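You operate a simulated robot arm through the tools that you are given. There is no shell and no other tool.

Carry out the task below with a simulated robot arm. There is one attempt and no reset: what you move stays moved.

TASK
Empty the filter bowl and set the line to 5 bar.
Fine: close valves one and three meanwhile and open them again; drain closed.

It is judged by the outcome, as a careful person would: the job done as asked, and still so three seconds after it is handed in. It fails if anything else is knocked over, pushed out of place, dropped, spilled or broken.

THE ROBOT
A 7-joint arm with a two-finger parallel gripper, fixed in place. Base frame: the origin is on the floor under the middle of its stand, x ahead of it, y to its left, z up. Readings come in mm, degrees, newtons and seconds.
It reaches about 1247 mm from its shoulder. Its first joint turns from -132.0 to 132.0 degrees. Payload 3.91 kg.
The tool frame sits at the grasp point between the pads (the TCP): z along the fingers, y along the line on which they close. The tips reach 30 mm beyond it. The gripper opens to 110 mm. The fingers are 20 mm wide and 10 mm thick; the gripper's body (48 by 112 mm) begins 55 mm behind the TCP.
Orientation is that of the tool frame in the base frame, as [roll, pitch, yaw] about the fixed x, y, z axes, in that order (R = Rz(yaw) Ry(pitch) Rx(roll)). With the fingers straight down and closing along the base's y, the tool's x points along the base's -x, its y along +y and its z along -z.

THE INTERFACE
- The arm moves only by the tool jog_arm. Its argument "plan" is a list that holds one entry, the list of rows, each a list of 7 numbers: the shift along the tool's x, y, z in mm, then the turn, a rotation vector about the tool's x, y, z in rad, then the finger opening in mm, from 0 to 110. In form: [[[x, y, z, wx, wy, wz, grip], ...]]. A call has 1 to 20 rows; each row shifts and turns the commanded pose from where the row before left it, along the tool's axes as they then stand. Each row takes 0.2 s and may step no farther than 50 mm and 8.6 degrees from the row before; otherwise, or with a gripper value out of range, the whole call is refused. Where a pose cannot be reached the arm comes as near as it can. A force on the tool above 90 N (or 10 N above the force at the start of the call, whichever is more), or a blocked arm, ends the call early, and 0.2 s more pass. The fingers move at their own pace (about 108 mm/s each) and stop on an object; they squeeze with about 36 N. The grip force told is the motor's: it shows also when the fingers shut on nothing. Time passes only in rows, and 0.2 s behind the last, so rows that do not move let the fingers close. The reply holds the time, the measured pose of the TCP, the force on the tool along the base axes, the opening and the grip force, in the units named above and with some noise, with the torque about the TCP (base axes, N m) and any sound that the robot's microphone picked up, and new pictures: "pictures" is both (left out), scene, wrist or none.
- Cameras (640 x 400 px; columns grow to the right, rows downward): "scene" is fixed at [52.3, 652.1, 1584.4]; the picture's right is [-0.73, -0.68, 0.00], its down [-0.22, 0.24, -0.95] and it looks along [0.65, -0.69, -0.32] (base axes); focal length 375 px, centre (320, 200). "wrist" rides on the gripper at [72, 17, -103] in the tool frame; the picture's right is [-0.23, 0.97, 0.00], its down [-0.76, -0.18, -0.62] and it looks along [-0.61, -0.14, 0.78] (tool axes); focal length 222 px, centre (320, 200). There is no depth. A picture from a camera that has moved, and an enlarged one, comes with that camera's place and axes in the base frame and with its lens.
- enlarge(camera, box): a new picture of the part [left, top, right, bottom] of that camera's present view, enlarged. The clock stands still meanwhile.
- sign_off(): hands the job in; it is judged then, once.

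Places have to be worked out from the pictures, the camera data and where the tool is seen. Open the gripper and draw the arm clear of the work before you hand the job in, unless the task says otherwise.

The tools are called by a JSON object that holds its "op" and its "data". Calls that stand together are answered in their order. jog_arm: Moves the arm, as the interface text tells. Its arguments: {"type":"object","properties":{"plan":{"type":"array"},"pictures":{"type":"string","enum":["both","scene","wrist","none"]}},"required":["plan"]} The other tools are called the same way: enlarge (camera, box) takes an enlarged picture of a part of a camera's view; sign_off () hands the job in.

At the start:

```text
clock: 0.0
tool_pos: [621.6, -311.4, 1303.5]
ee_rot: [180.0, 0.0, 180.0]
force: [-0.6, -0.7, 0.1]
wrist_torque: [-0.03, 0.0, 0.0]
grip_width: 110.1
gripper_force: 0.1
```

scene: 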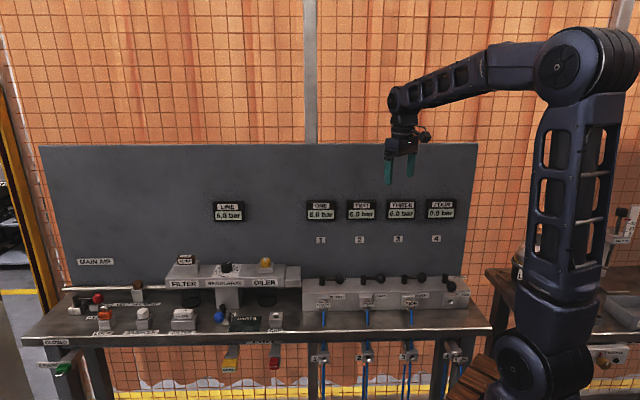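
wrist: 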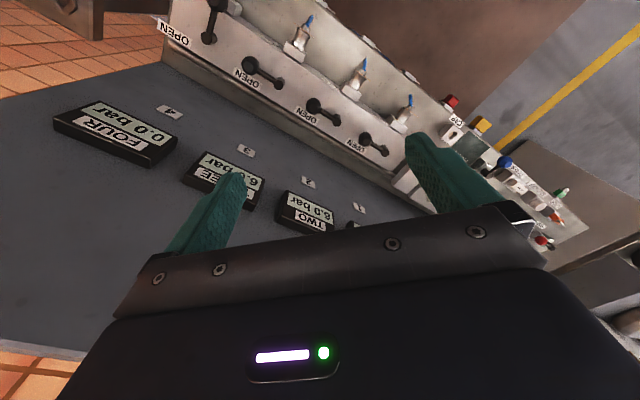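

I'll first look closely at the bench and its labels before moving anything.

{"op": "enlarge", "data": {"camera": "scene", "box": [30, 240, 190, 340]}}

{"op": "enlarge", "data": {"camera": "scene", "box": [150, 240, 310, 340]}}

{"op": "enlarge", "data": {"camera": "scene", "box": [290, 180, 490, 305]}}

{"op": "enlarge", "data": {"camera": "scene", "box": [20, 300, 180, 400]}}

{"op": "enlarge", "data": {"camera": "scene", "box": [180, 300, 340, 400]}}

{"op": "enlarge", "data": {"camera": "scene", "box": [300, 300, 500, 400]}}

```text
4.00 times, centred on (110, 290) of scene
camera zoom: at [52.3, 652.1, 1584.4], right [-0.73, -0.68, 0.0], down [-0.22, 0.24, -0.95], along [0.65, -0.69, -0.32], focal length 1498 px, centre (1160, -160)
```

zoom: 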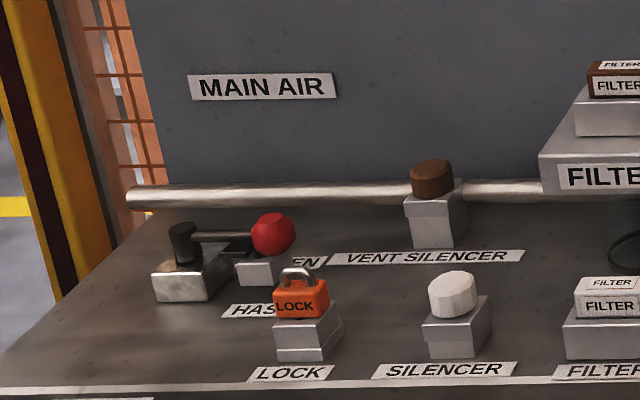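

```text
4.00 times, centred on (230, 290) of scene
camera zoom: at [52.3, 652.1, 1584.4], right [-0.73, -0.68, 0.0], down [-0.22, 0.24, -0.95], along [0.65, -0.69, -0.32], focal length 1498 px, centre (680, -160)
```

zoom: 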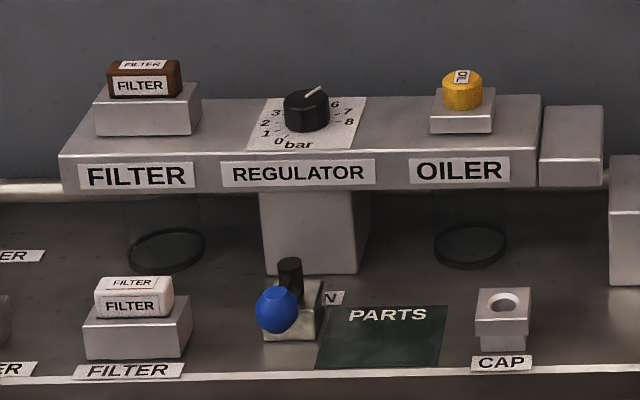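

```text
3.20 times, centred on (390, 242) of scene
camera zoom: at [52.3, 652.1, 1584.4], right [-0.73, -0.68, 0.0], down [-0.22, 0.24, -0.95], along [0.65, -0.69, -0.32], focal length 1199 px, centre (96, 64)
```

zoom: 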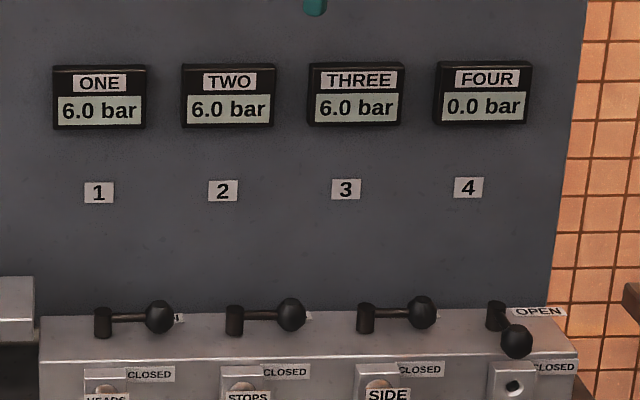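

```text
4.00 times, centred on (100, 350) of scene
camera zoom: at [52.3, 652.1, 1584.4], right [-0.73, -0.68, 0.0], down [-0.22, 0.24, -0.95], along [0.65, -0.69, -0.32], focal length 1498 px, centre (1200, -400)
```

zoom: 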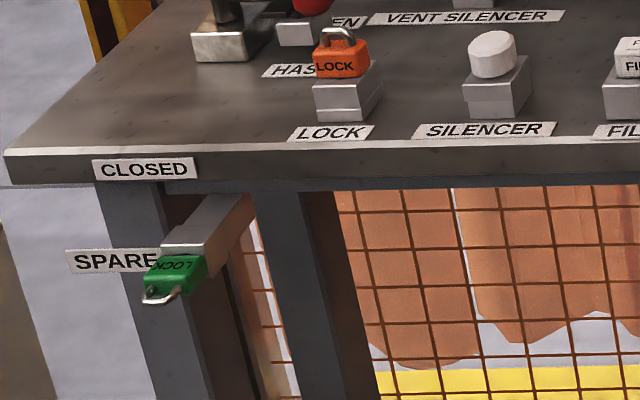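

```text
4.00 times, centred on (260, 350) of scene
camera zoom: at [52.3, 652.1, 1584.4], right [-0.73, -0.68, 0.0], down [-0.22, 0.24, -0.95], along [0.65, -0.69, -0.32], focal length 1498 px, centre (560, -400)
```

zoom: 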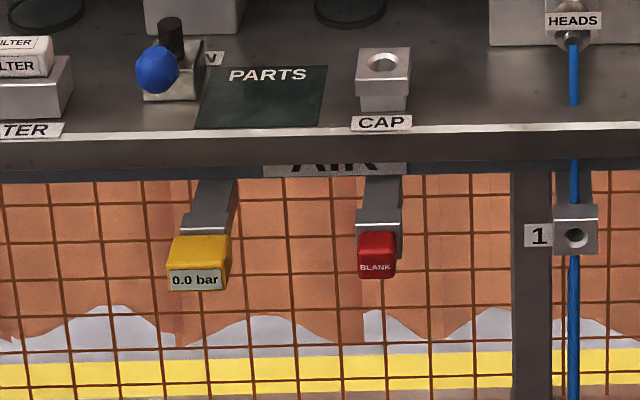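

```text
3.20 times, centred on (400, 350) of scene
camera zoom: at [52.3, 652.1, 1584.4], right [-0.73, -0.68, 0.0], down [-0.22, 0.24, -0.95], along [0.65, -0.69, -0.32], focal length 1199 px, centre (64, -280)
```

zoom: 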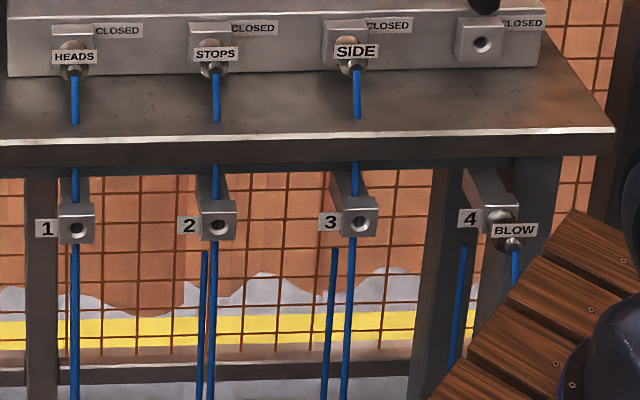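

The bench has four outlet valves (1–3 open, 4 closed), a blue-knobbed valve under the filter (its label ends in "N"), and a regulator dial at 6. I'll enlarge the wrist view to read labels and triangulate positions.

{"op": "enlarge", "data": {"camera": "wrist", "box": [150, 0, 310, 100]}}

{"op": "enlarge", "data": {"camera": "wrist", "box": [290, 60, 450, 160]}}

{"op": "enlarge", "data": {"camera": "wrist", "box": [430, 80, 590, 180]}}

{"op": "enlarge", "data": {"camera": "wrist", "box": [480, 150, 640, 250]}}

{"op": "enlarge", "data": {"camera": "scene", "box": [200, 260, 280, 310]}}

{"op": "enlarge", "data": {"camera": "scene", "box": [200, 290, 280, 340]}}

{"op": "enlarge", "data": {"camera": "scene", "box": [160, 180, 320, 280]}}

```text
4.00 times, centred on (230, 50) of wrist
camera zoom: at [548.1, -295.1, 1405.1], right [0.23, 0.97, 0.0], down [0.76, -0.18, 0.62], along [0.61, -0.14, -0.78], focal length 888 px, centre (680, 800)
```

zoom: 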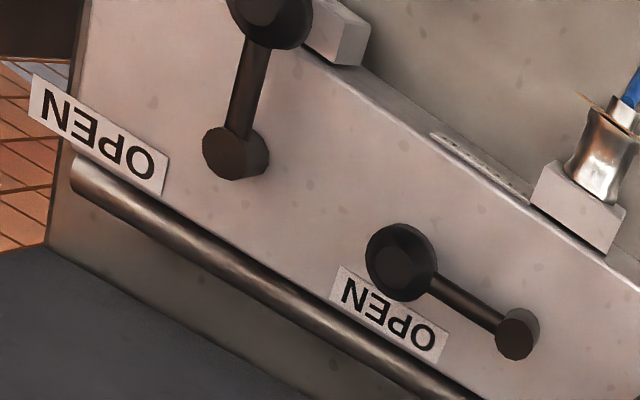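

```text
4.00 times, centred on (370, 110) of wrist
camera zoom: at [548.1, -295.1, 1405.1], right [0.23, 0.97, 0.0], down [0.76, -0.18, 0.62], along [0.61, -0.14, -0.78], focal length 888 px, centre (120, 560)
```

zoom: 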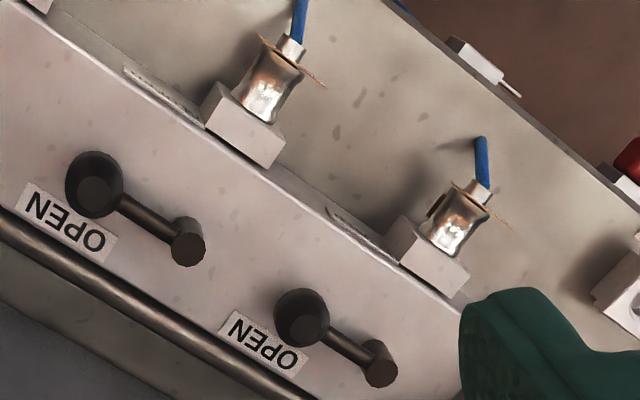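

```text
4.00 times, centred on (510, 130) of wrist
camera zoom: at [548.1, -295.1, 1405.1], right [0.23, 0.97, 0.0], down [0.76, -0.18, 0.62], along [0.61, -0.14, -0.78], focal length 888 px, centre (-440, 480)
```

zoom: 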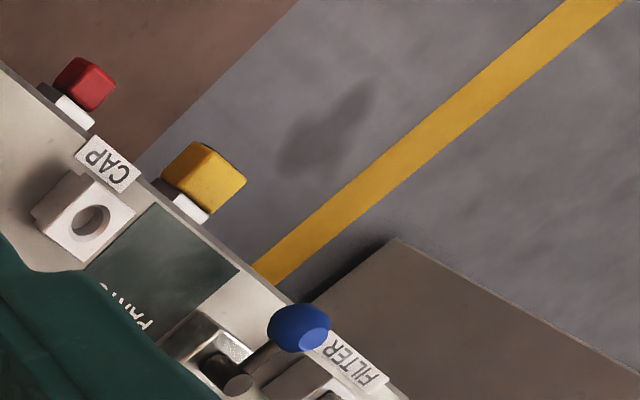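

```text
4.00 times, centred on (560, 200) of wrist
camera zoom: at [548.1, -295.1, 1405.1], right [0.23, 0.97, 0.0], down [0.76, -0.18, 0.62], along [0.61, -0.14, -0.78], focal length 888 px, centre (-640, 200)
```

zoom: 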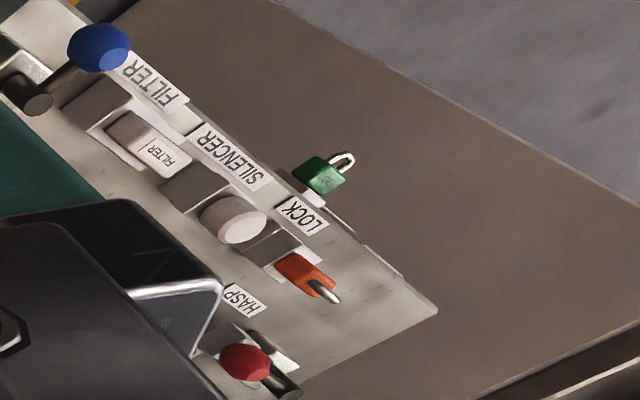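

```text
8.00 times, centred on (240, 285) of scene
camera zoom: at [52.3, 652.1, 1584.4], right [-0.73, -0.68, 0.0], down [-0.22, 0.24, -0.95], along [0.65, -0.69, -0.32], focal length 2997 px, centre (960, -480)
```

zoom: 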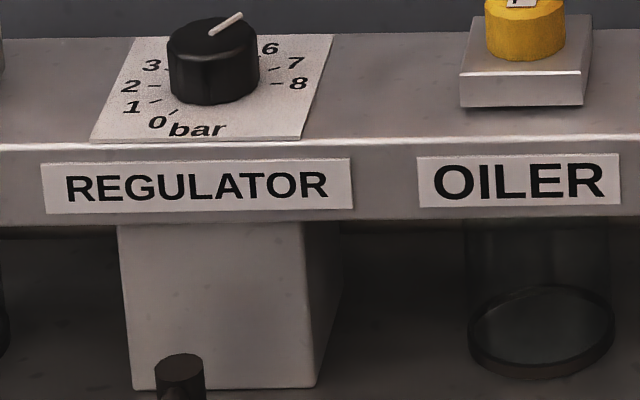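

```text
8.00 times, centred on (240, 315) of scene
camera zoom: at [52.3, 652.1, 1584.4], right [-0.73, -0.68, 0.0], down [-0.22, 0.24, -0.95], along [0.65, -0.69, -0.32], focal length 2997 px, centre (960, -720)
```

zoom: 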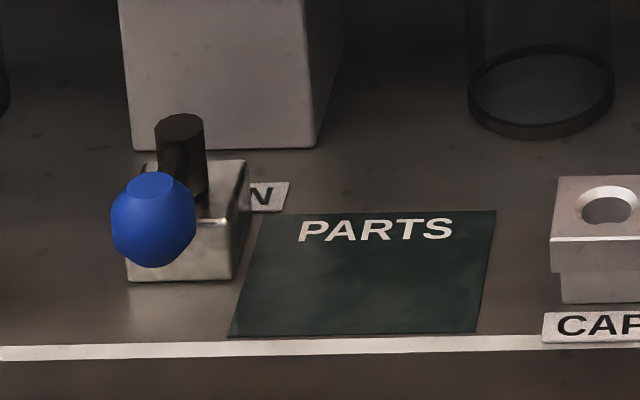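

```text
4.00 times, centred on (240, 230) of scene
camera zoom: at [52.3, 652.1, 1584.4], right [-0.73, -0.68, 0.0], down [-0.22, 0.24, -0.95], along [0.65, -0.69, -0.32], focal length 1498 px, centre (640, 80)
```

zoom: 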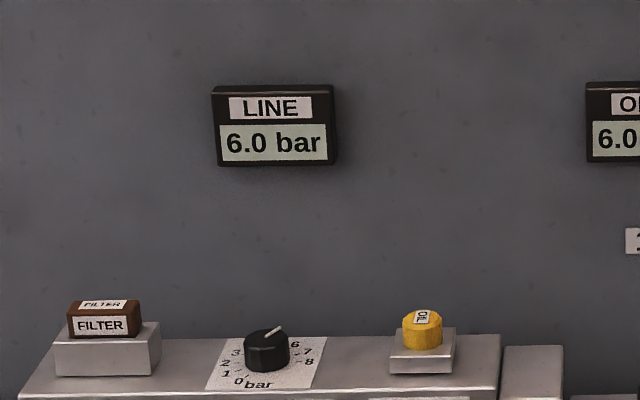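

Working from both views, I judge the bench to run at 45° (direction (-0.71,-0.71) to the right in the scene picture), with valve hubs about 142 mm apart. That puts valve 1 near (829,-190) and its lever at z≈905. I'll turn the tool 45° so it closes across the levers, then move above valve 1 for a closer look.

{"op": "jog_arm", "data": {"plan": [[[0, 0, 0, 0, 0, -0.131, 110], [0, 0, 0, 0, 0, -0.131, 110], [0, 0, 0, 0, 0, -0.131, 110], [0, 0, 0, 0, 0, -0.131, 110], [0, 0, 0, 0, 0, -0.131, 110], [0, 0, 0, 0, 0, -0.1304, 110], [-28.4, -10.2, 28, 0, 0, 0, 60], [-28.4, -10.2, 28, 0, 0, 0, 60], [-28.4, -10.2, 28, 0, 0, 0, 60], [-28.4, -10.2, 28, 0, 0, 0, 60], [-28.4, -10.2, 28, 0, 0, 0, 60], [-28.4, -10.2, 28, 0, 0, 0, 60]]]}}

```text
clock: 2.6
tool_pos: [784.8, -233.1, 1134.5]
ee_rot: [180.0, 0.0, -134.9]
force: [0.0, 0.0, -0.1]
wrist_torque: [-0.03, -0.07, 0.05]
grip_width: 60.1
gripper_force: 0.1
camera wrist: at [720.9, -273.3, 1237.4], right [-0.53, 0.85, 0.0], down [0.66, 0.41, 0.62], along [0.53, 0.33, -0.78], focal length 222 px, centre (320, 200)
```

scene: 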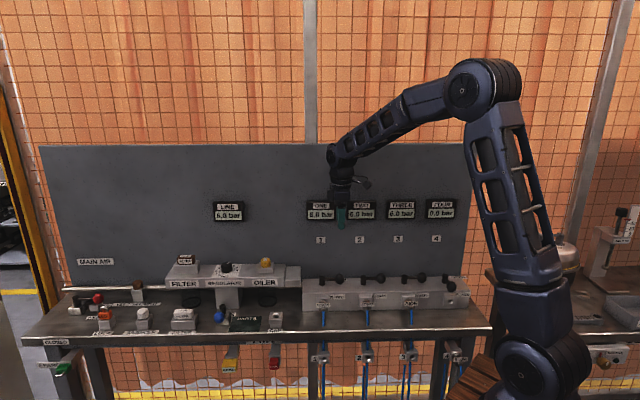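
wrist: 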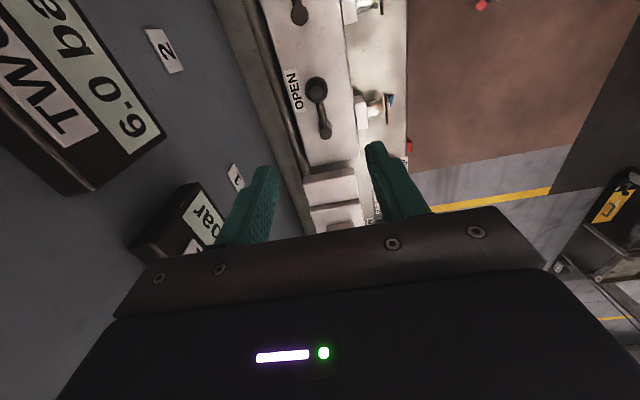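

The tool is now over valve 1's lever. I'll enlarge this view to refine the lever position.

{"op": "enlarge", "data": {"camera": "wrist", "box": [240, 0, 400, 100]}}

{"op": "enlarge", "data": {"camera": "wrist", "box": [240, 60, 400, 160]}}

{"op": "enlarge", "data": {"camera": "scene", "box": [300, 255, 380, 305]}}

```text
4.00 times, centred on (320, 50) of wrist
camera zoom: at [720.9, -273.3, 1237.4], right [-0.53, 0.85, 0.0], down [0.66, 0.41, 0.62], along [0.53, 0.33, -0.78], focal length 888 px, centre (320, 800)
```

zoom: 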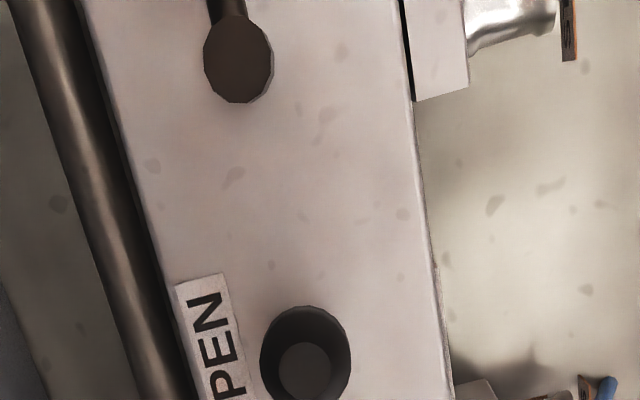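

```text
4.00 times, centred on (320, 110) of wrist
camera zoom: at [720.9, -273.3, 1237.4], right [-0.53, 0.85, 0.0], down [0.66, 0.41, 0.62], along [0.53, 0.33, -0.78], focal length 888 px, centre (320, 560)
```

zoom: 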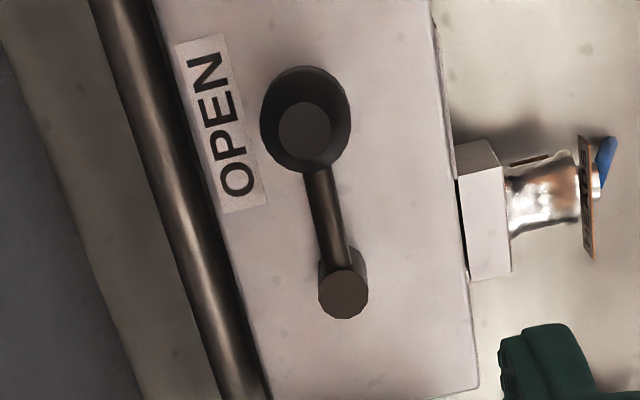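

```text
8.00 times, centred on (340, 280) of scene
camera zoom: at [52.3, 652.1, 1584.4], right [-0.73, -0.68, 0.0], down [-0.22, 0.24, -0.95], along [0.65, -0.69, -0.32], focal length 2997 px, centre (160, -440)
```

zoom: 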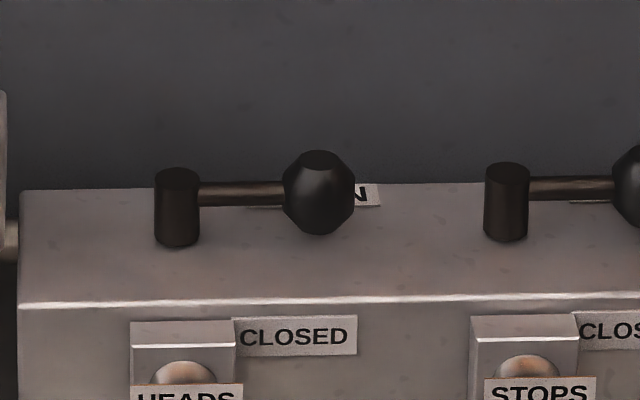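

With two wrist views I get valve 1's hub at (828,-196), its top at z≈908, and the ball at (786,-238,900), so the lever is about 60 mm long. I'll line up and descend partway with the fingers straddling the ball.

{"op": "jog_arm", "data": {"plan": [[[2.6, -4.3, 40, 0, 0, 0, 66], [0, 0, 45, 0, 0, 0, 66], [0, 0, 45, 0, 0, 0, 66], [0, 0, 40, 0, 0, 0, 66]]]}}

```text
clock: 3.6
tool_pos: [786.2, -238.9, 963.6]
ee_rot: [-179.9, 0.0, -134.9]
force: [0.1, 0.3, -0.1]
wrist_torque: [-0.02, 0.0, -0.03]
grip_width: 66.0
gripper_force: 0.1
camera wrist: at [721.4, -280.0, 1066.8], right [-0.53, 0.85, 0.0], down [0.66, 0.41, 0.62], along [0.53, 0.33, -0.78], focal length 222 px, centre (320, 200)
```

scene: 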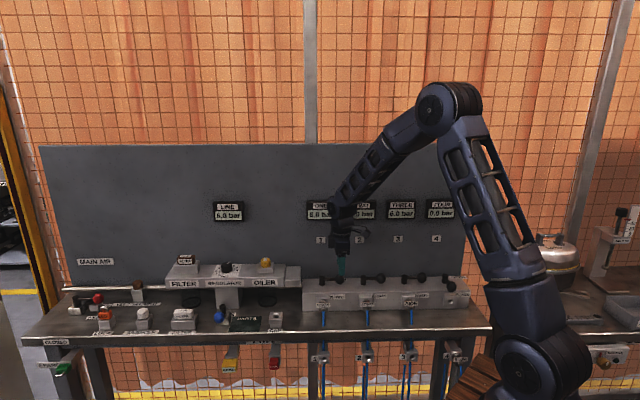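
wrist: 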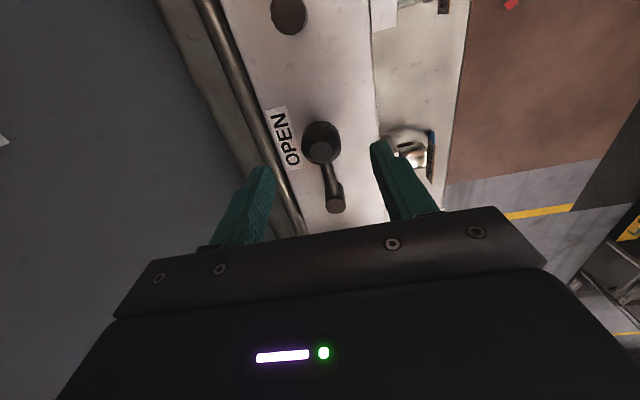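

The ball sits centred between the fingers at about (320,143), just where the tool axis should meet z≈900. I'll descend to z≈914 and close gently on the ball.

{"op": "jog_arm", "data": {"plan": [[[0, 0, 25, 0, 0, 0, 66], [0, 0, 24, 0, 0, 0, 66], [0, 0, 0, 0, 0, 0, 46], [0, 0, 0, 0, 0, 0, 36], [0, 0, 0, 0, 0, 0, 26], [0, 0, 0, 0, 0, 0, 20]]]}}

```text
clock: 5.0
tool_pos: [785.8, -237.2, 912.5]
ee_rot: [180.0, 0.0, -135.0]
force: [-0.3, -0.3, -2.6]
wrist_torque: [-0.03, -0.05, -0.06]
grip_width: 31.4
gripper_force: 44.5
camera wrist: at [721.5, -277.5, 1015.8], right [-0.53, 0.85, 0.0], down [0.66, 0.41, 0.62], along [0.53, 0.33, -0.78], focal length 222 px, centre (320, 200)
```

scene: 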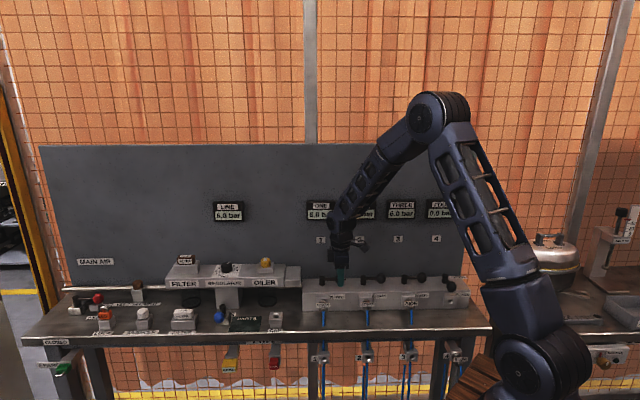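
wrist: 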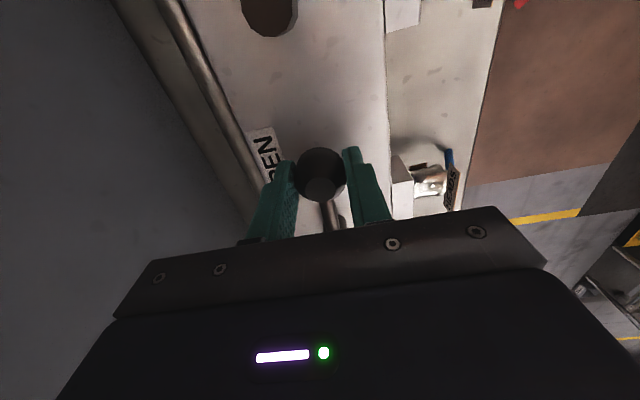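

The ball is held (opening 31 mm). I'll sweep it 90° about the hub, from along the manifold towards the front, turning the tool along with the lever.

{"op": "jog_arm", "data": {"plan": [[[-0.51, 7.8, 0, 0, 0, 0.1309, 20], [-0.51, 7.8, 0, 0, 0, 0.1309, 20], [-0.51, 7.8, 0, 0, 0, 0.1309, 20], [-0.51, 7.8, 0, 0, 0, 0.1309, 20], [-0.51, 7.8, 0, 0, 0, 0.1309, 20], [-0.51, 7.8, 0, 0, 0, 0.1309, 20], [-0.51, 7.8, 0, 0, 0, 0.1309, 20], [-0.51, 7.8, 0, 0, 0, 0.1309, 20], [-0.51, 7.8, 0, 0, 0, 0.1309, 20], [-0.51, 7.8, 0, 0, 0, 0.1309, 20], [-0.51, 7.8, 0, 0, 0, 0.1309, 20], [-0.51, 7.8, 0, 0, 0, 0.1309, 20], [0, 0, 0, 0, 0, 0, 20]]]}}

```text
clock: 7.8
tool_pos: [787.3, -152.7, 915.8]
ee_rot: [-179.9, 0.0, 135.0]
force: [-16.3, 19.8, -25.5]
wrist_torque: [0.5, 0.27, 0.12]
grip_width: 30.9
gripper_force: 45.5
camera wrist: at [746.9, -89.8, 1019.8], right [0.85, 0.53, 0.0], down [0.41, -0.66, 0.62], along [0.33, -0.53, -0.78], focal length 222 px, centre (320, 200)
```

scene: 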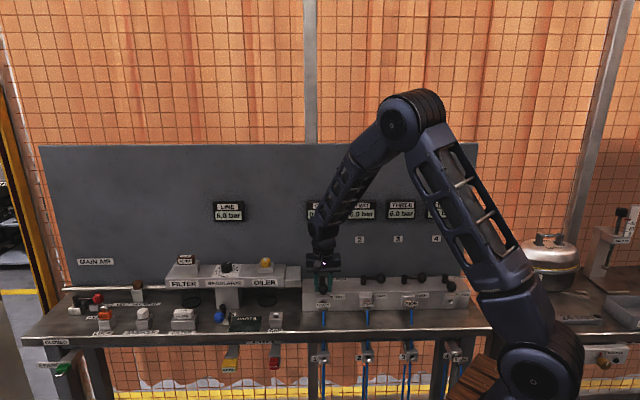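
wrist: 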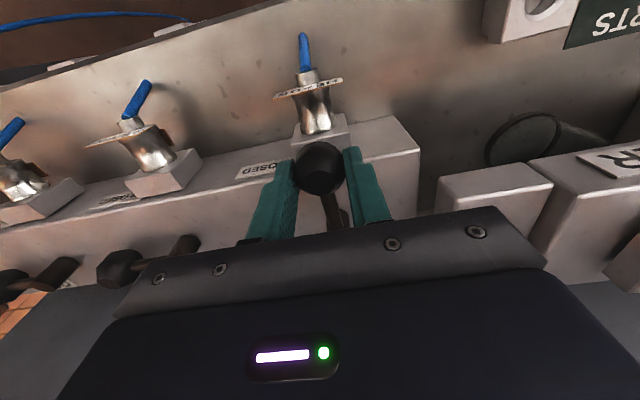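

The lever now points to the front, with a modest residual force of about 35 N. I'll open the fingers, lift clear, and check the gauge.

{"op": "jog_arm", "data": {"plan": [[[0, 0, 0, 0, 0, 0, 40], [0, 0, 0, 0, 0, 0, 66], [0, 0, 0, 0, 0, 0, 66], [0, 0, -30, 0, 0, 0, 66], [0, 0, -40, 0, 0, 0, 66], [0, 0, -40, 0, 0, 0, 66]]]}}

{"op": "enlarge", "data": {"camera": "scene", "box": [290, 190, 450, 290]}}

```text
clock: 9.2
tool_pos: [786.2, -150.4, 1022.4]
ee_rot: [-180.0, 0.0, 135.0]
force: [-0.1, -0.4, -0.8]
wrist_torque: [0.02, 0.0, -0.04]
grip_width: 66.3
gripper_force: 0.0
camera wrist: at [746.6, -88.0, 1126.0], right [0.85, 0.53, 0.0], down [0.41, -0.66, 0.62], along [0.33, -0.53, -0.78], focal length 222 px, centre (320, 200)
```

scene: 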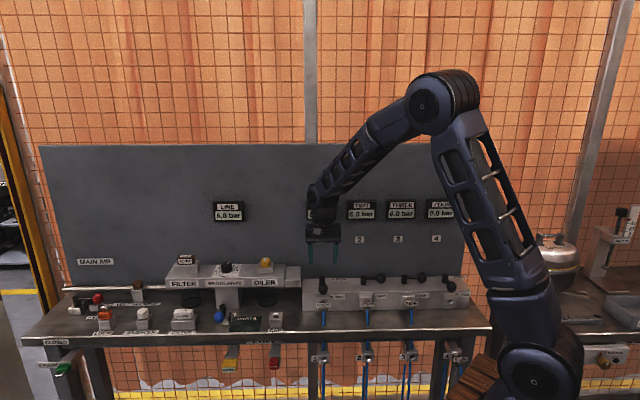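
wrist: 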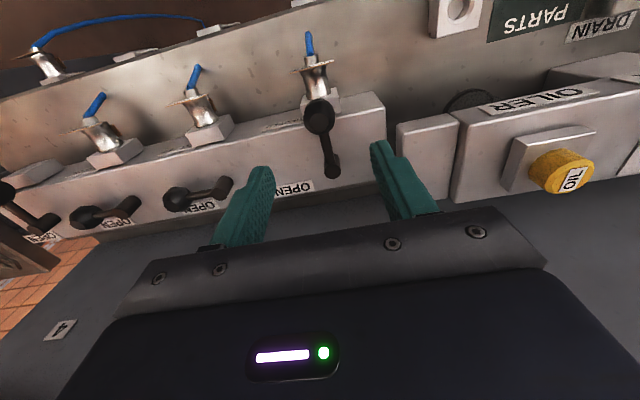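

```text
4.00 times, centred on (370, 240) of scene
camera zoom: at [52.3, 652.1, 1584.4], right [-0.73, -0.68, 0.0], down [-0.22, 0.24, -0.95], along [0.65, -0.69, -0.32], focal length 1498 px, centre (120, 40)
```

zoom: 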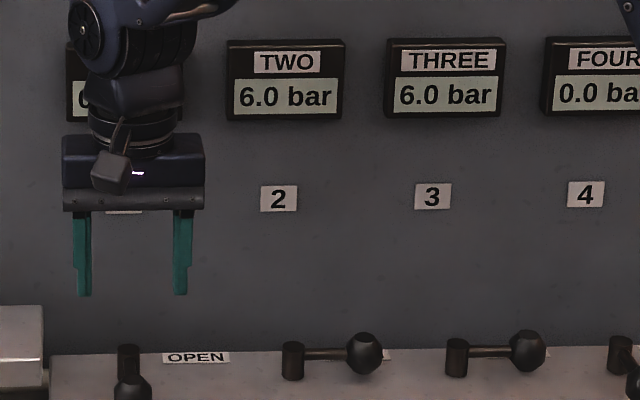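

Valve 1's lever now points to the front beside its CLOSED side and the fingers are clear. The wrist view also shows a "DRAIN" label by the blue valve. I'll rotate back and move above valve 3's ball, which I judge to be at (583,-439).

{"op": "jog_arm", "data": {"plan": [[[0, 0, 0, 0, 0, -0.1309, 66], [0, 0, 0, 0, 0, -0.1309, 66], [0, 0, 0, 0, 0, -0.1309, 66], [0, 0, 0, 0, 0, -0.1309, 66], [0, 0, 0, 0, 0, -0.1309, 66], [0, 0, 0, 0, 0, -0.1309, 66], [0, 0, 0, 0, 0, -0.1309, 66], [0, 0, 0, 0, 0, -0.1309, 66], [0, 0, 0, 0, 0, -0.1309, 66], [0, 0, 0, 0, 0, -0.1309, 66], [0, 0, 0, 0, 0, -0.1309, 66], [0, 0, 0, 0, 0, -0.1309, 66], [43.5, -7.5, 0, 0, 0, 0, 66], [43.5, -7.5, 0, 0, 0, 0, 66], [43.5, -7.5, 0, 0, 0, 0, 66], [43.5, -7.5, 0, 0, 0, 0, 66], [43.5, -7.5, 0, 0, 0, 0, 66], [43.5, -7.5, 0, 0, 0, 0, 66], [43.5, -7.5, 0, 0, 0, 0, 66], [43.5, -7.5, 0, 0, 0, 0, 66]]]}}

{"op": "enlarge", "data": {"camera": "scene", "box": [290, 190, 450, 290]}}

{"op": "enlarge", "data": {"camera": "wrist", "box": [240, 60, 400, 160]}}

```text
clock: 13.4
tool_pos: [584.4, -439.0, 1026.0]
ee_rot: [180.0, 0.0, -134.9]
force: [0.1, 0.4, -0.6]
wrist_torque: [-0.02, 0.04, 0.0]
grip_width: 66.1
gripper_force: 0.1
camera wrist: at [520.5, -479.0, 1129.5], right [-0.53, 0.85, 0.0], down [0.66, 0.41, 0.62], along [0.53, 0.33, -0.78], focal length 222 px, centre (320, 200)
```

scene: 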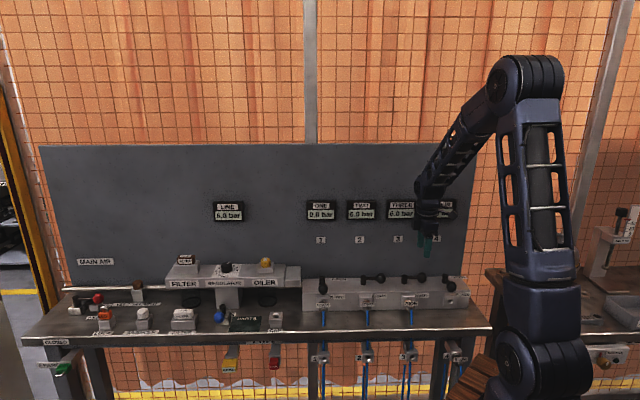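
wrist: 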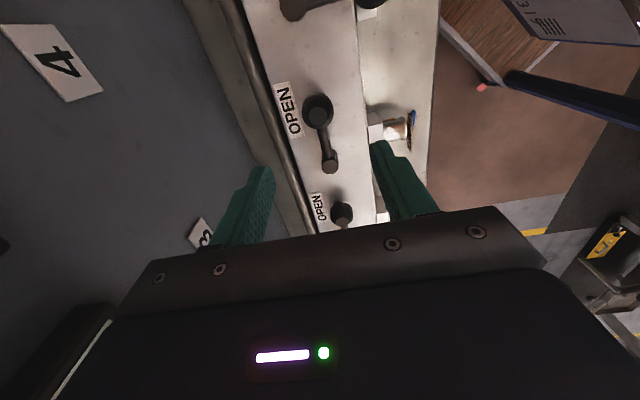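

```text
4.00 times, centred on (370, 240) of scene
camera zoom: at [52.3, 652.1, 1584.4], right [-0.73, -0.68, 0.0], down [-0.22, 0.24, -0.95], along [0.65, -0.69, -0.32], focal length 1498 px, centre (120, 40)
```

zoom: 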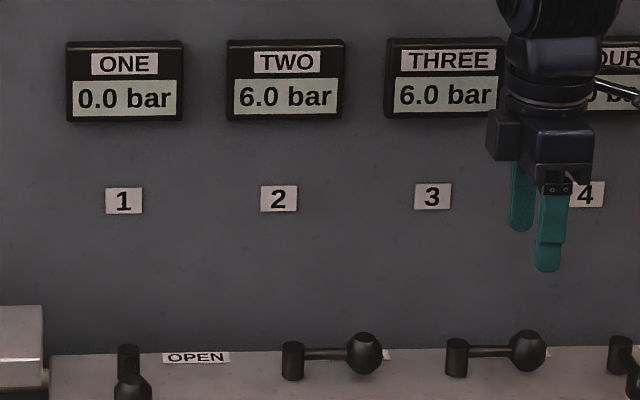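

```text
4.00 times, centred on (320, 110) of wrist
camera zoom: at [520.5, -479.0, 1129.5], right [-0.53, 0.85, 0.0], down [0.66, 0.41, 0.62], along [0.53, 0.33, -0.78], focal length 888 px, centre (320, 560)
```

zoom: 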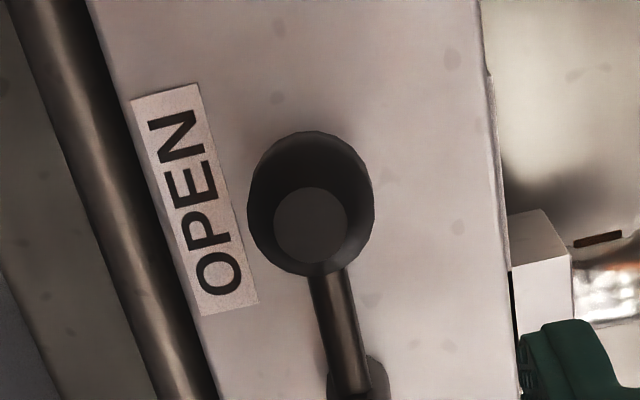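

ONE reads 0.0 bar, so valve 1 is closed. Valve 3's ball appears at (581,-443), so I'll correct by about 4.5 mm, descend to z≈913 and grip it.

{"op": "jog_arm", "data": {"plan": [[[4.5, -0.7, 30, 0, 0, 0, 66], [0, 0, 40, 0, 0, 0, 66], [0, 0, 43, 0, 0, 0, 66], [0, 0, 0, 0, 0, 0, 50], [0, 0, 0, 0, 0, 0, 36], [0, 0, 0, 0, 0, 0, 26], [0, 0, 0, 0, 0, 0, 20]]]}}

```text
clock: 15.0
tool_pos: [578.5, -446.3, 914.8]
ee_rot: [-179.9, 0.0, -134.9]
force: [0.4, -0.6, -4.1]
wrist_torque: [0.03, -0.03, 0.03]
grip_width: 31.3
gripper_force: 45.2
camera wrist: at [514.5, -485.1, 1018.1], right [-0.53, 0.85, 0.0], down [0.66, 0.41, 0.62], along [0.53, 0.33, -0.78], focal length 222 px, centre (320, 200)
```

scene: 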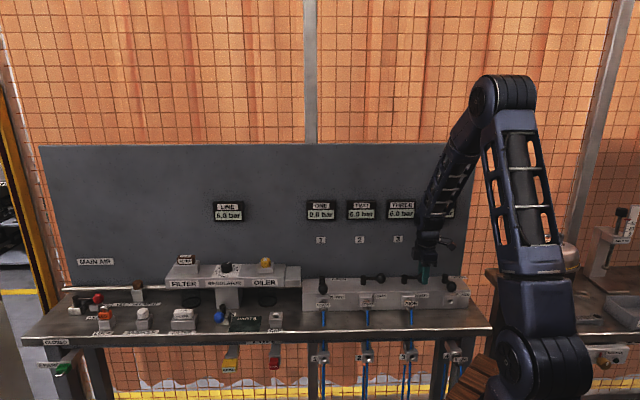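
wrist: 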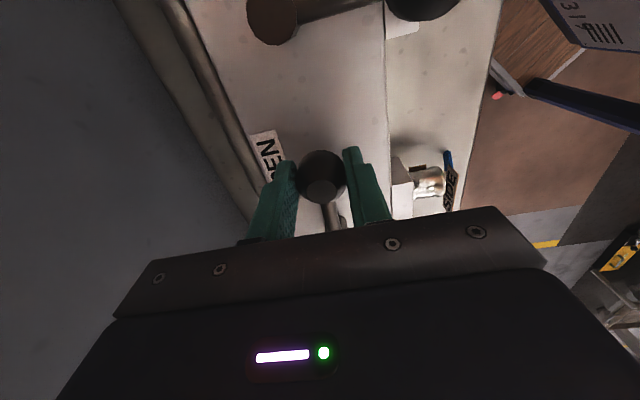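

Ball 3 is gripped (31 mm). I'll sweep this lever 90° to the front in the same way, with an arc radius of about 62 mm.

{"op": "jog_arm", "data": {"plan": [[[-0.53, 8.1, 0, 0, 0, 0.1309, 20], [-0.53, 8.1, 0, 0, 0, 0.1309, 20], [-0.53, 8.1, 0, 0, 0, 0.1309, 20], [-0.53, 8.1, 0, 0, 0, 0.1309, 20], [-0.53, 8.1, 0, 0, 0, 0.1309, 20], [-0.53, 8.1, 0, 0, 0, 0.1309, 20], [-0.53, 8.1, 0, 0, 0, 0.1309, 20], [-0.53, 8.1, 0, 0, 0, 0.1309, 20], [-0.53, 8.1, 0, 0, 0, 0.1309, 20], [-0.53, 8.1, 0, 0, 0, 0.1309, 20], [-0.53, 8.1, 0, 0, 0, 0.1309, 20], [-0.53, 8.1, 0, 0, 0, 0.1309, 20], [0, 0, 0, 0, 0, 0, 20]]], "pictures": "wrist"}}

```text
clock: 17.8
tool_pos: [578.4, -358.7, 912.0]
ee_rot: [-180.0, -0.2, 135.0]
force: [-24.8, 24.5, -8.1]
wrist_torque: [0.41, 0.42, -0.03]
grip_width: 31.2
gripper_force: 45.1
camera wrist: at [539.4, -295.4, 1014.3], right [0.85, 0.53, 0.0], down [0.41, -0.67, 0.62], along [0.33, -0.53, -0.78], focal length 222 px, centre (320, 200)
```

wrist: 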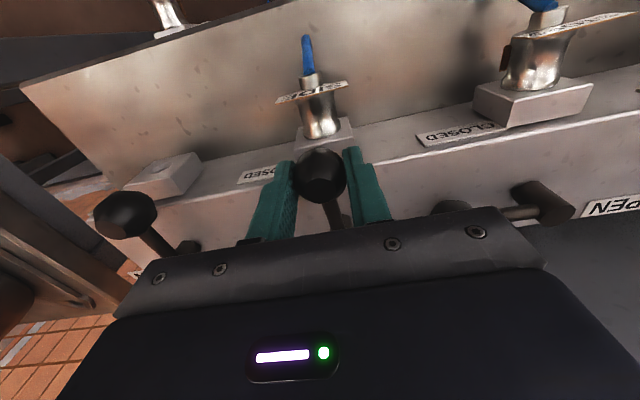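

Valve 3's lever now points to the front. I'll release and lift clear.

{"op": "jog_arm", "data": {"plan": [[[0, 0, 0, 0, 0, 0, 40], [0, 0, 0, 0, 0, 0, 66], [0, 0, 0, 0, 0, 0, 66], [0, 0, -30, 0, 0, 0, 66], [0, 0, -45, 0, 0, 0, 66], [0, 0, -45, 0, 0, 0, 66], [0, 0, -45, 0, 0, 0, 66]]]}}

{"op": "enlarge", "data": {"camera": "scene", "box": [290, 190, 450, 290]}}

{"op": "enlarge", "data": {"camera": "scene", "box": [160, 260, 320, 360]}}

```text
clock: 19.4
tool_pos: [581.1, -361.4, 1077.1]
ee_rot: [180.0, 0.0, 135.0]
force: [0.7, 0.0, -0.3]
wrist_torque: [0.02, 0.04, -0.01]
grip_width: 66.2
gripper_force: 0.1
camera wrist: at [541.0, -298.5, 1180.8], right [0.85, 0.53, 0.0], down [0.41, -0.66, 0.62], along [0.33, -0.53, -0.78], focal length 222 px, centre (320, 200)
```

scene: 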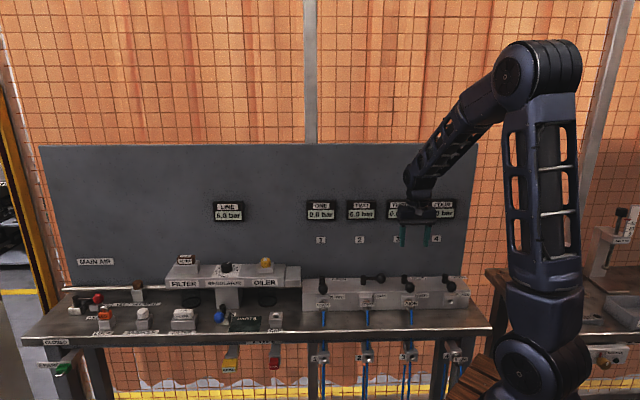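
wrist: 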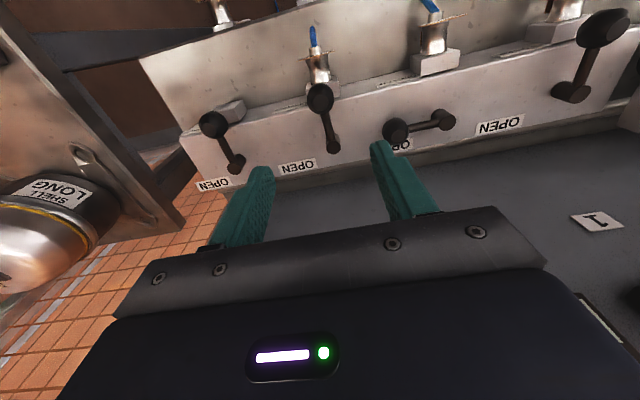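

```text
4.00 times, centred on (370, 240) of scene
camera zoom: at [52.3, 652.1, 1584.4], right [-0.73, -0.68, 0.0], down [-0.22, 0.24, -0.95], along [0.65, -0.69, -0.32], focal length 1498 px, centre (120, 40)
```

zoom: 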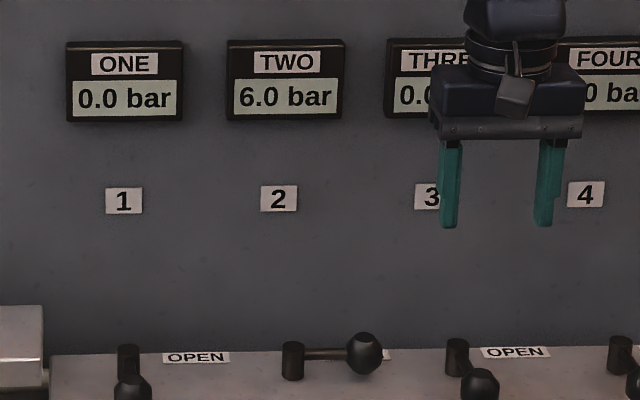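

```text
4.00 times, centred on (240, 310) of scene
camera zoom: at [52.3, 652.1, 1584.4], right [-0.73, -0.68, 0.0], down [-0.22, 0.24, -0.95], along [0.65, -0.69, -0.32], focal length 1498 px, centre (640, -240)
```

zoom: 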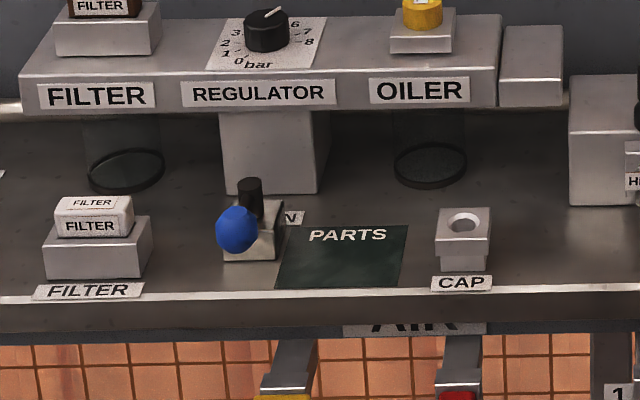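

Valves 1 and 3 are shut (ONE 0.0, THREE 0.0) and TWO still reads 6.0. I place the drain's blue ball near (962,139,856). I'll move along the bench above it with the wrist camera on the front side so I can look at it.

{"op": "jog_arm", "data": {"plan": [[[8, 44, 0, 0, 0, 0, 66], [8, 48, 0, 0, 0, 0, 66], [8, 48, 0, 0, 0, 0, 66], [8, 48, 0, 0, 0, 0, 66], [8, 48, 0, 0, 0, 0, 66], [8, 48, 0, 0, 0, 0, 66], [8, 48, 0, 0, 0, 0, 66], [8, 48, 0, 0, 0, 0, 66], [8, 48, 0, 0, 0, 0, 66], [8, 48, 0, 0, 0, 0, 66], [8, 48, 0, 0, 0, 0, 66], [8, 48, 0, 0, 0, 0, 66], [0, 45, 0, 0, 0, 0, 66]]]}}

{"op": "enlarge", "data": {"camera": "wrist", "box": [200, 0, 440, 150]}}

{"op": "enlarge", "data": {"camera": "scene", "box": [290, 190, 450, 290]}}

```text
clock: 22.2
tool_pos: [945.4, 143.5, 1078.4]
ee_rot: [180.0, 0.0, 134.8]
force: [0.5, -0.2, 0.8]
wrist_torque: [0.04, -0.02, -0.02]
grip_width: 65.7
gripper_force: 0.0
camera wrist: at [906.5, 206.8, 1180.9], right [0.85, 0.53, 0.0], down [0.41, -0.66, 0.62], along [0.33, -0.53, -0.78], focal length 222 px, centre (320, 200)
```

scene: 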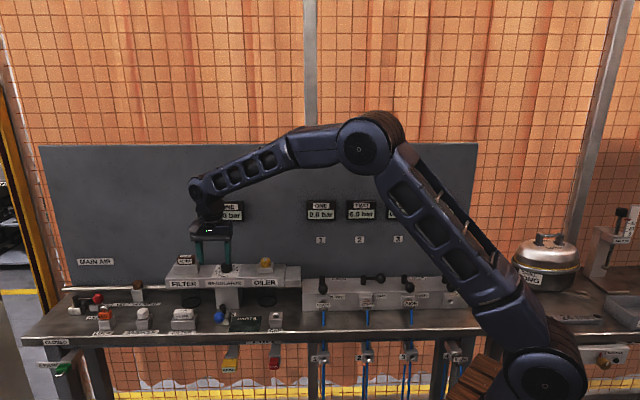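
wrist: 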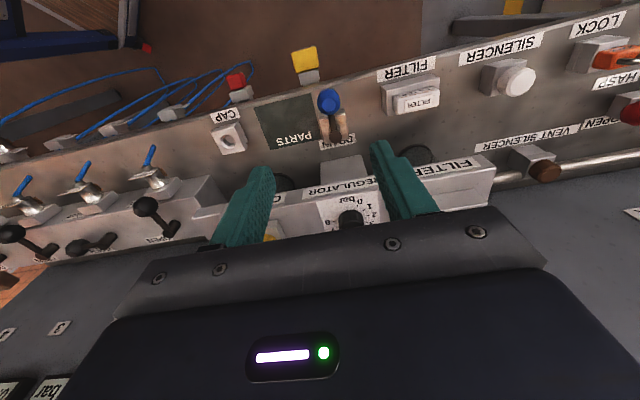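

```text
2.67 times, centred on (320, 75) of wrist
camera zoom: at [906.5, 206.8, 1180.9], right [0.85, 0.53, 0.0], down [0.41, -0.66, 0.62], along [0.33, -0.53, -0.78], focal length 592 px, centre (320, 533)
```

zoom: 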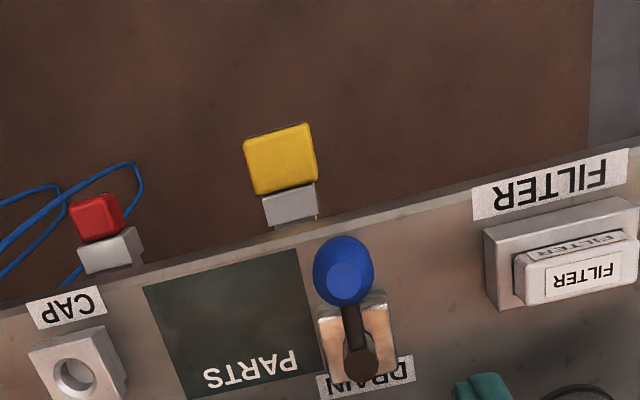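

```text
4.00 times, centred on (370, 240) of scene
camera zoom: at [52.3, 652.1, 1584.4], right [-0.73, -0.68, 0.0], down [-0.22, 0.24, -0.95], along [0.65, -0.69, -0.32], focal length 1498 px, centre (120, 40)
```

zoom: 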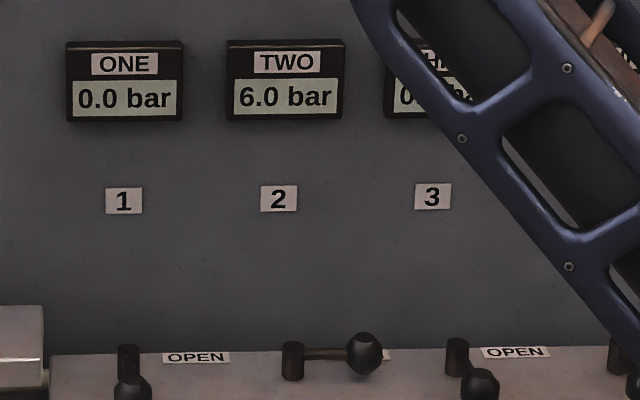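

The blue ball is at about (962,139,857) and the drain hub near (995,108), giving a lever of about 45 mm. I'll look more closely at the regulator block to check the gripper's clearance before going down.

{"op": "enlarge", "data": {"camera": "wrist", "box": [250, 130, 410, 230]}}

{"op": "enlarge", "data": {"camera": "wrist", "box": [280, 70, 440, 170]}}

{"op": "enlarge", "data": {"camera": "scene", "box": [160, 255, 240, 305]}}

```text
4.00 times, centred on (330, 180) of wrist
camera zoom: at [906.5, 206.8, 1180.9], right [0.85, 0.53, 0.0], down [0.41, -0.66, 0.62], along [0.33, -0.53, -0.78], focal length 888 px, centre (280, 280)
```

zoom: 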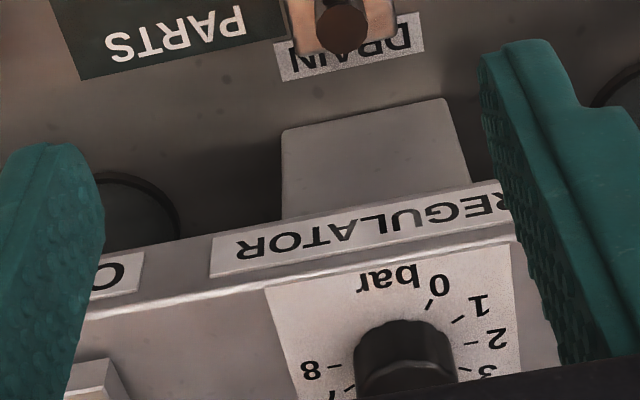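

```text
4.00 times, centred on (360, 120) of wrist
camera zoom: at [906.5, 206.8, 1180.9], right [0.85, 0.53, 0.0], down [0.41, -0.66, 0.62], along [0.33, -0.53, -0.78], focal length 888 px, centre (160, 520)
```

zoom: 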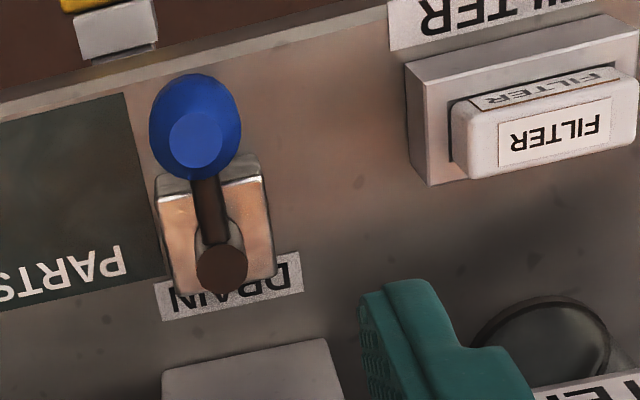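

```text
8.00 times, centred on (200, 280) of scene
camera zoom: at [52.3, 652.1, 1584.4], right [-0.73, -0.68, 0.0], down [-0.22, 0.24, -0.95], along [0.65, -0.69, -0.32], focal length 2997 px, centre (1280, -440)
```

zoom: 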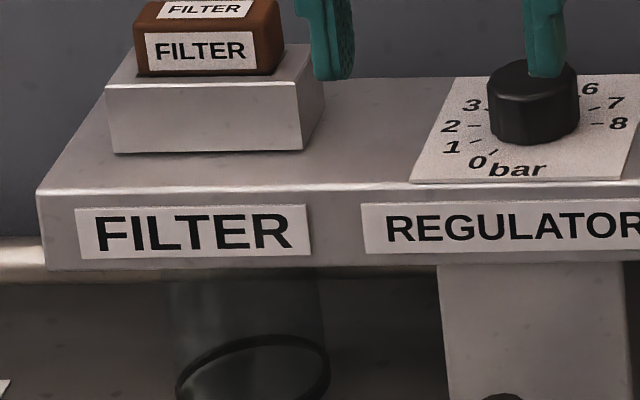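

The block's front edge lies only about 60 mm behind the drain hub, so swinging the whole gripper round would be tight. Instead I'll keep this orientation and push the blue ball with closed fingers. First I'll go to the left side of the ball and come partway down.

{"op": "jog_arm", "data": {"plan": [[[-7.5, 22, 0, 0, 0, 0, 0], [-7.6, 22, 0, 0, 0, 0, 0], [0, 0, 45, 0, 0, 0, 0], [0, 0, 45, 0, 0, 0, 0], [0, 0, 45, 0, 0, 0, 0]]]}}

{"op": "enlarge", "data": {"camera": "wrist", "box": [200, 60, 440, 210]}}

```text
clock: 23.4
tool_pos: [988.7, 163.7, 943.6]
ee_rot: [180.0, 0.0, 135.0]
force: [-0.7, -0.1, 0.6]
wrist_torque: [0.01, -0.04, -0.01]
grip_width: 0.0
gripper_force: 36.2
camera wrist: at [948.3, 226.8, 1046.2], right [0.85, 0.53, 0.0], down [0.41, -0.66, 0.62], along [0.33, -0.53, -0.78], focal length 222 px, centre (320, 200)
```

scene: 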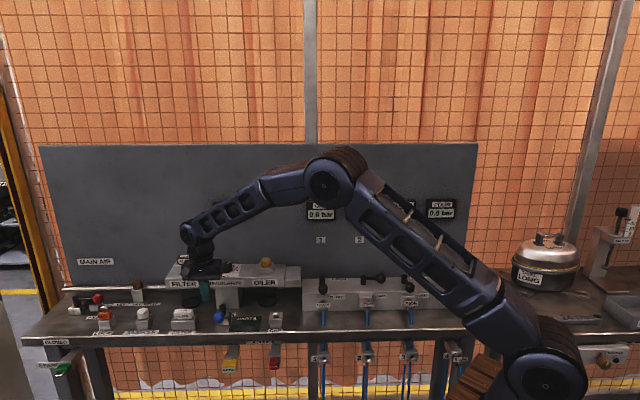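
wrist: 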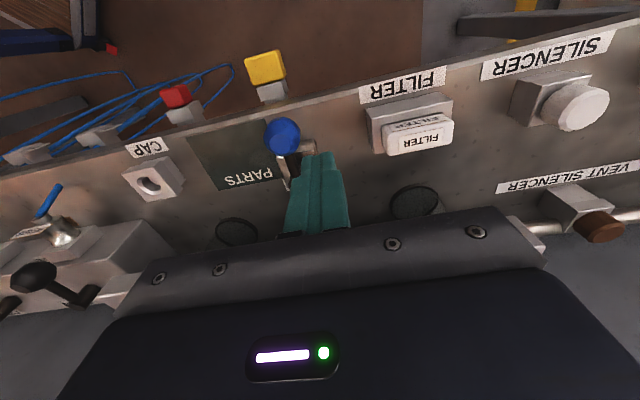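

```text
2.67 times, centred on (320, 135) of wrist
camera zoom: at [948.3, 226.8, 1046.2], right [0.85, 0.53, 0.0], down [0.41, -0.66, 0.62], along [0.33, -0.53, -0.78], focal length 592 px, centre (320, 373)
```

zoom: 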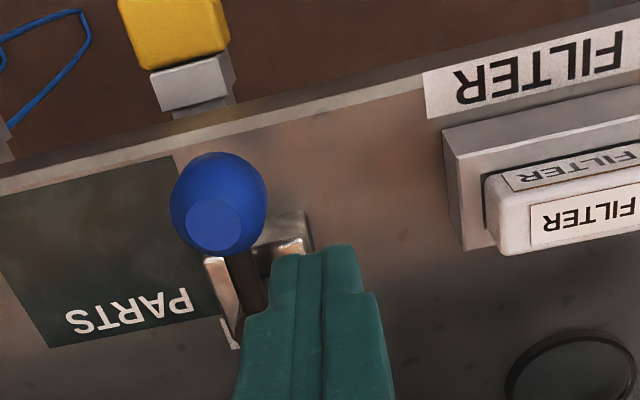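

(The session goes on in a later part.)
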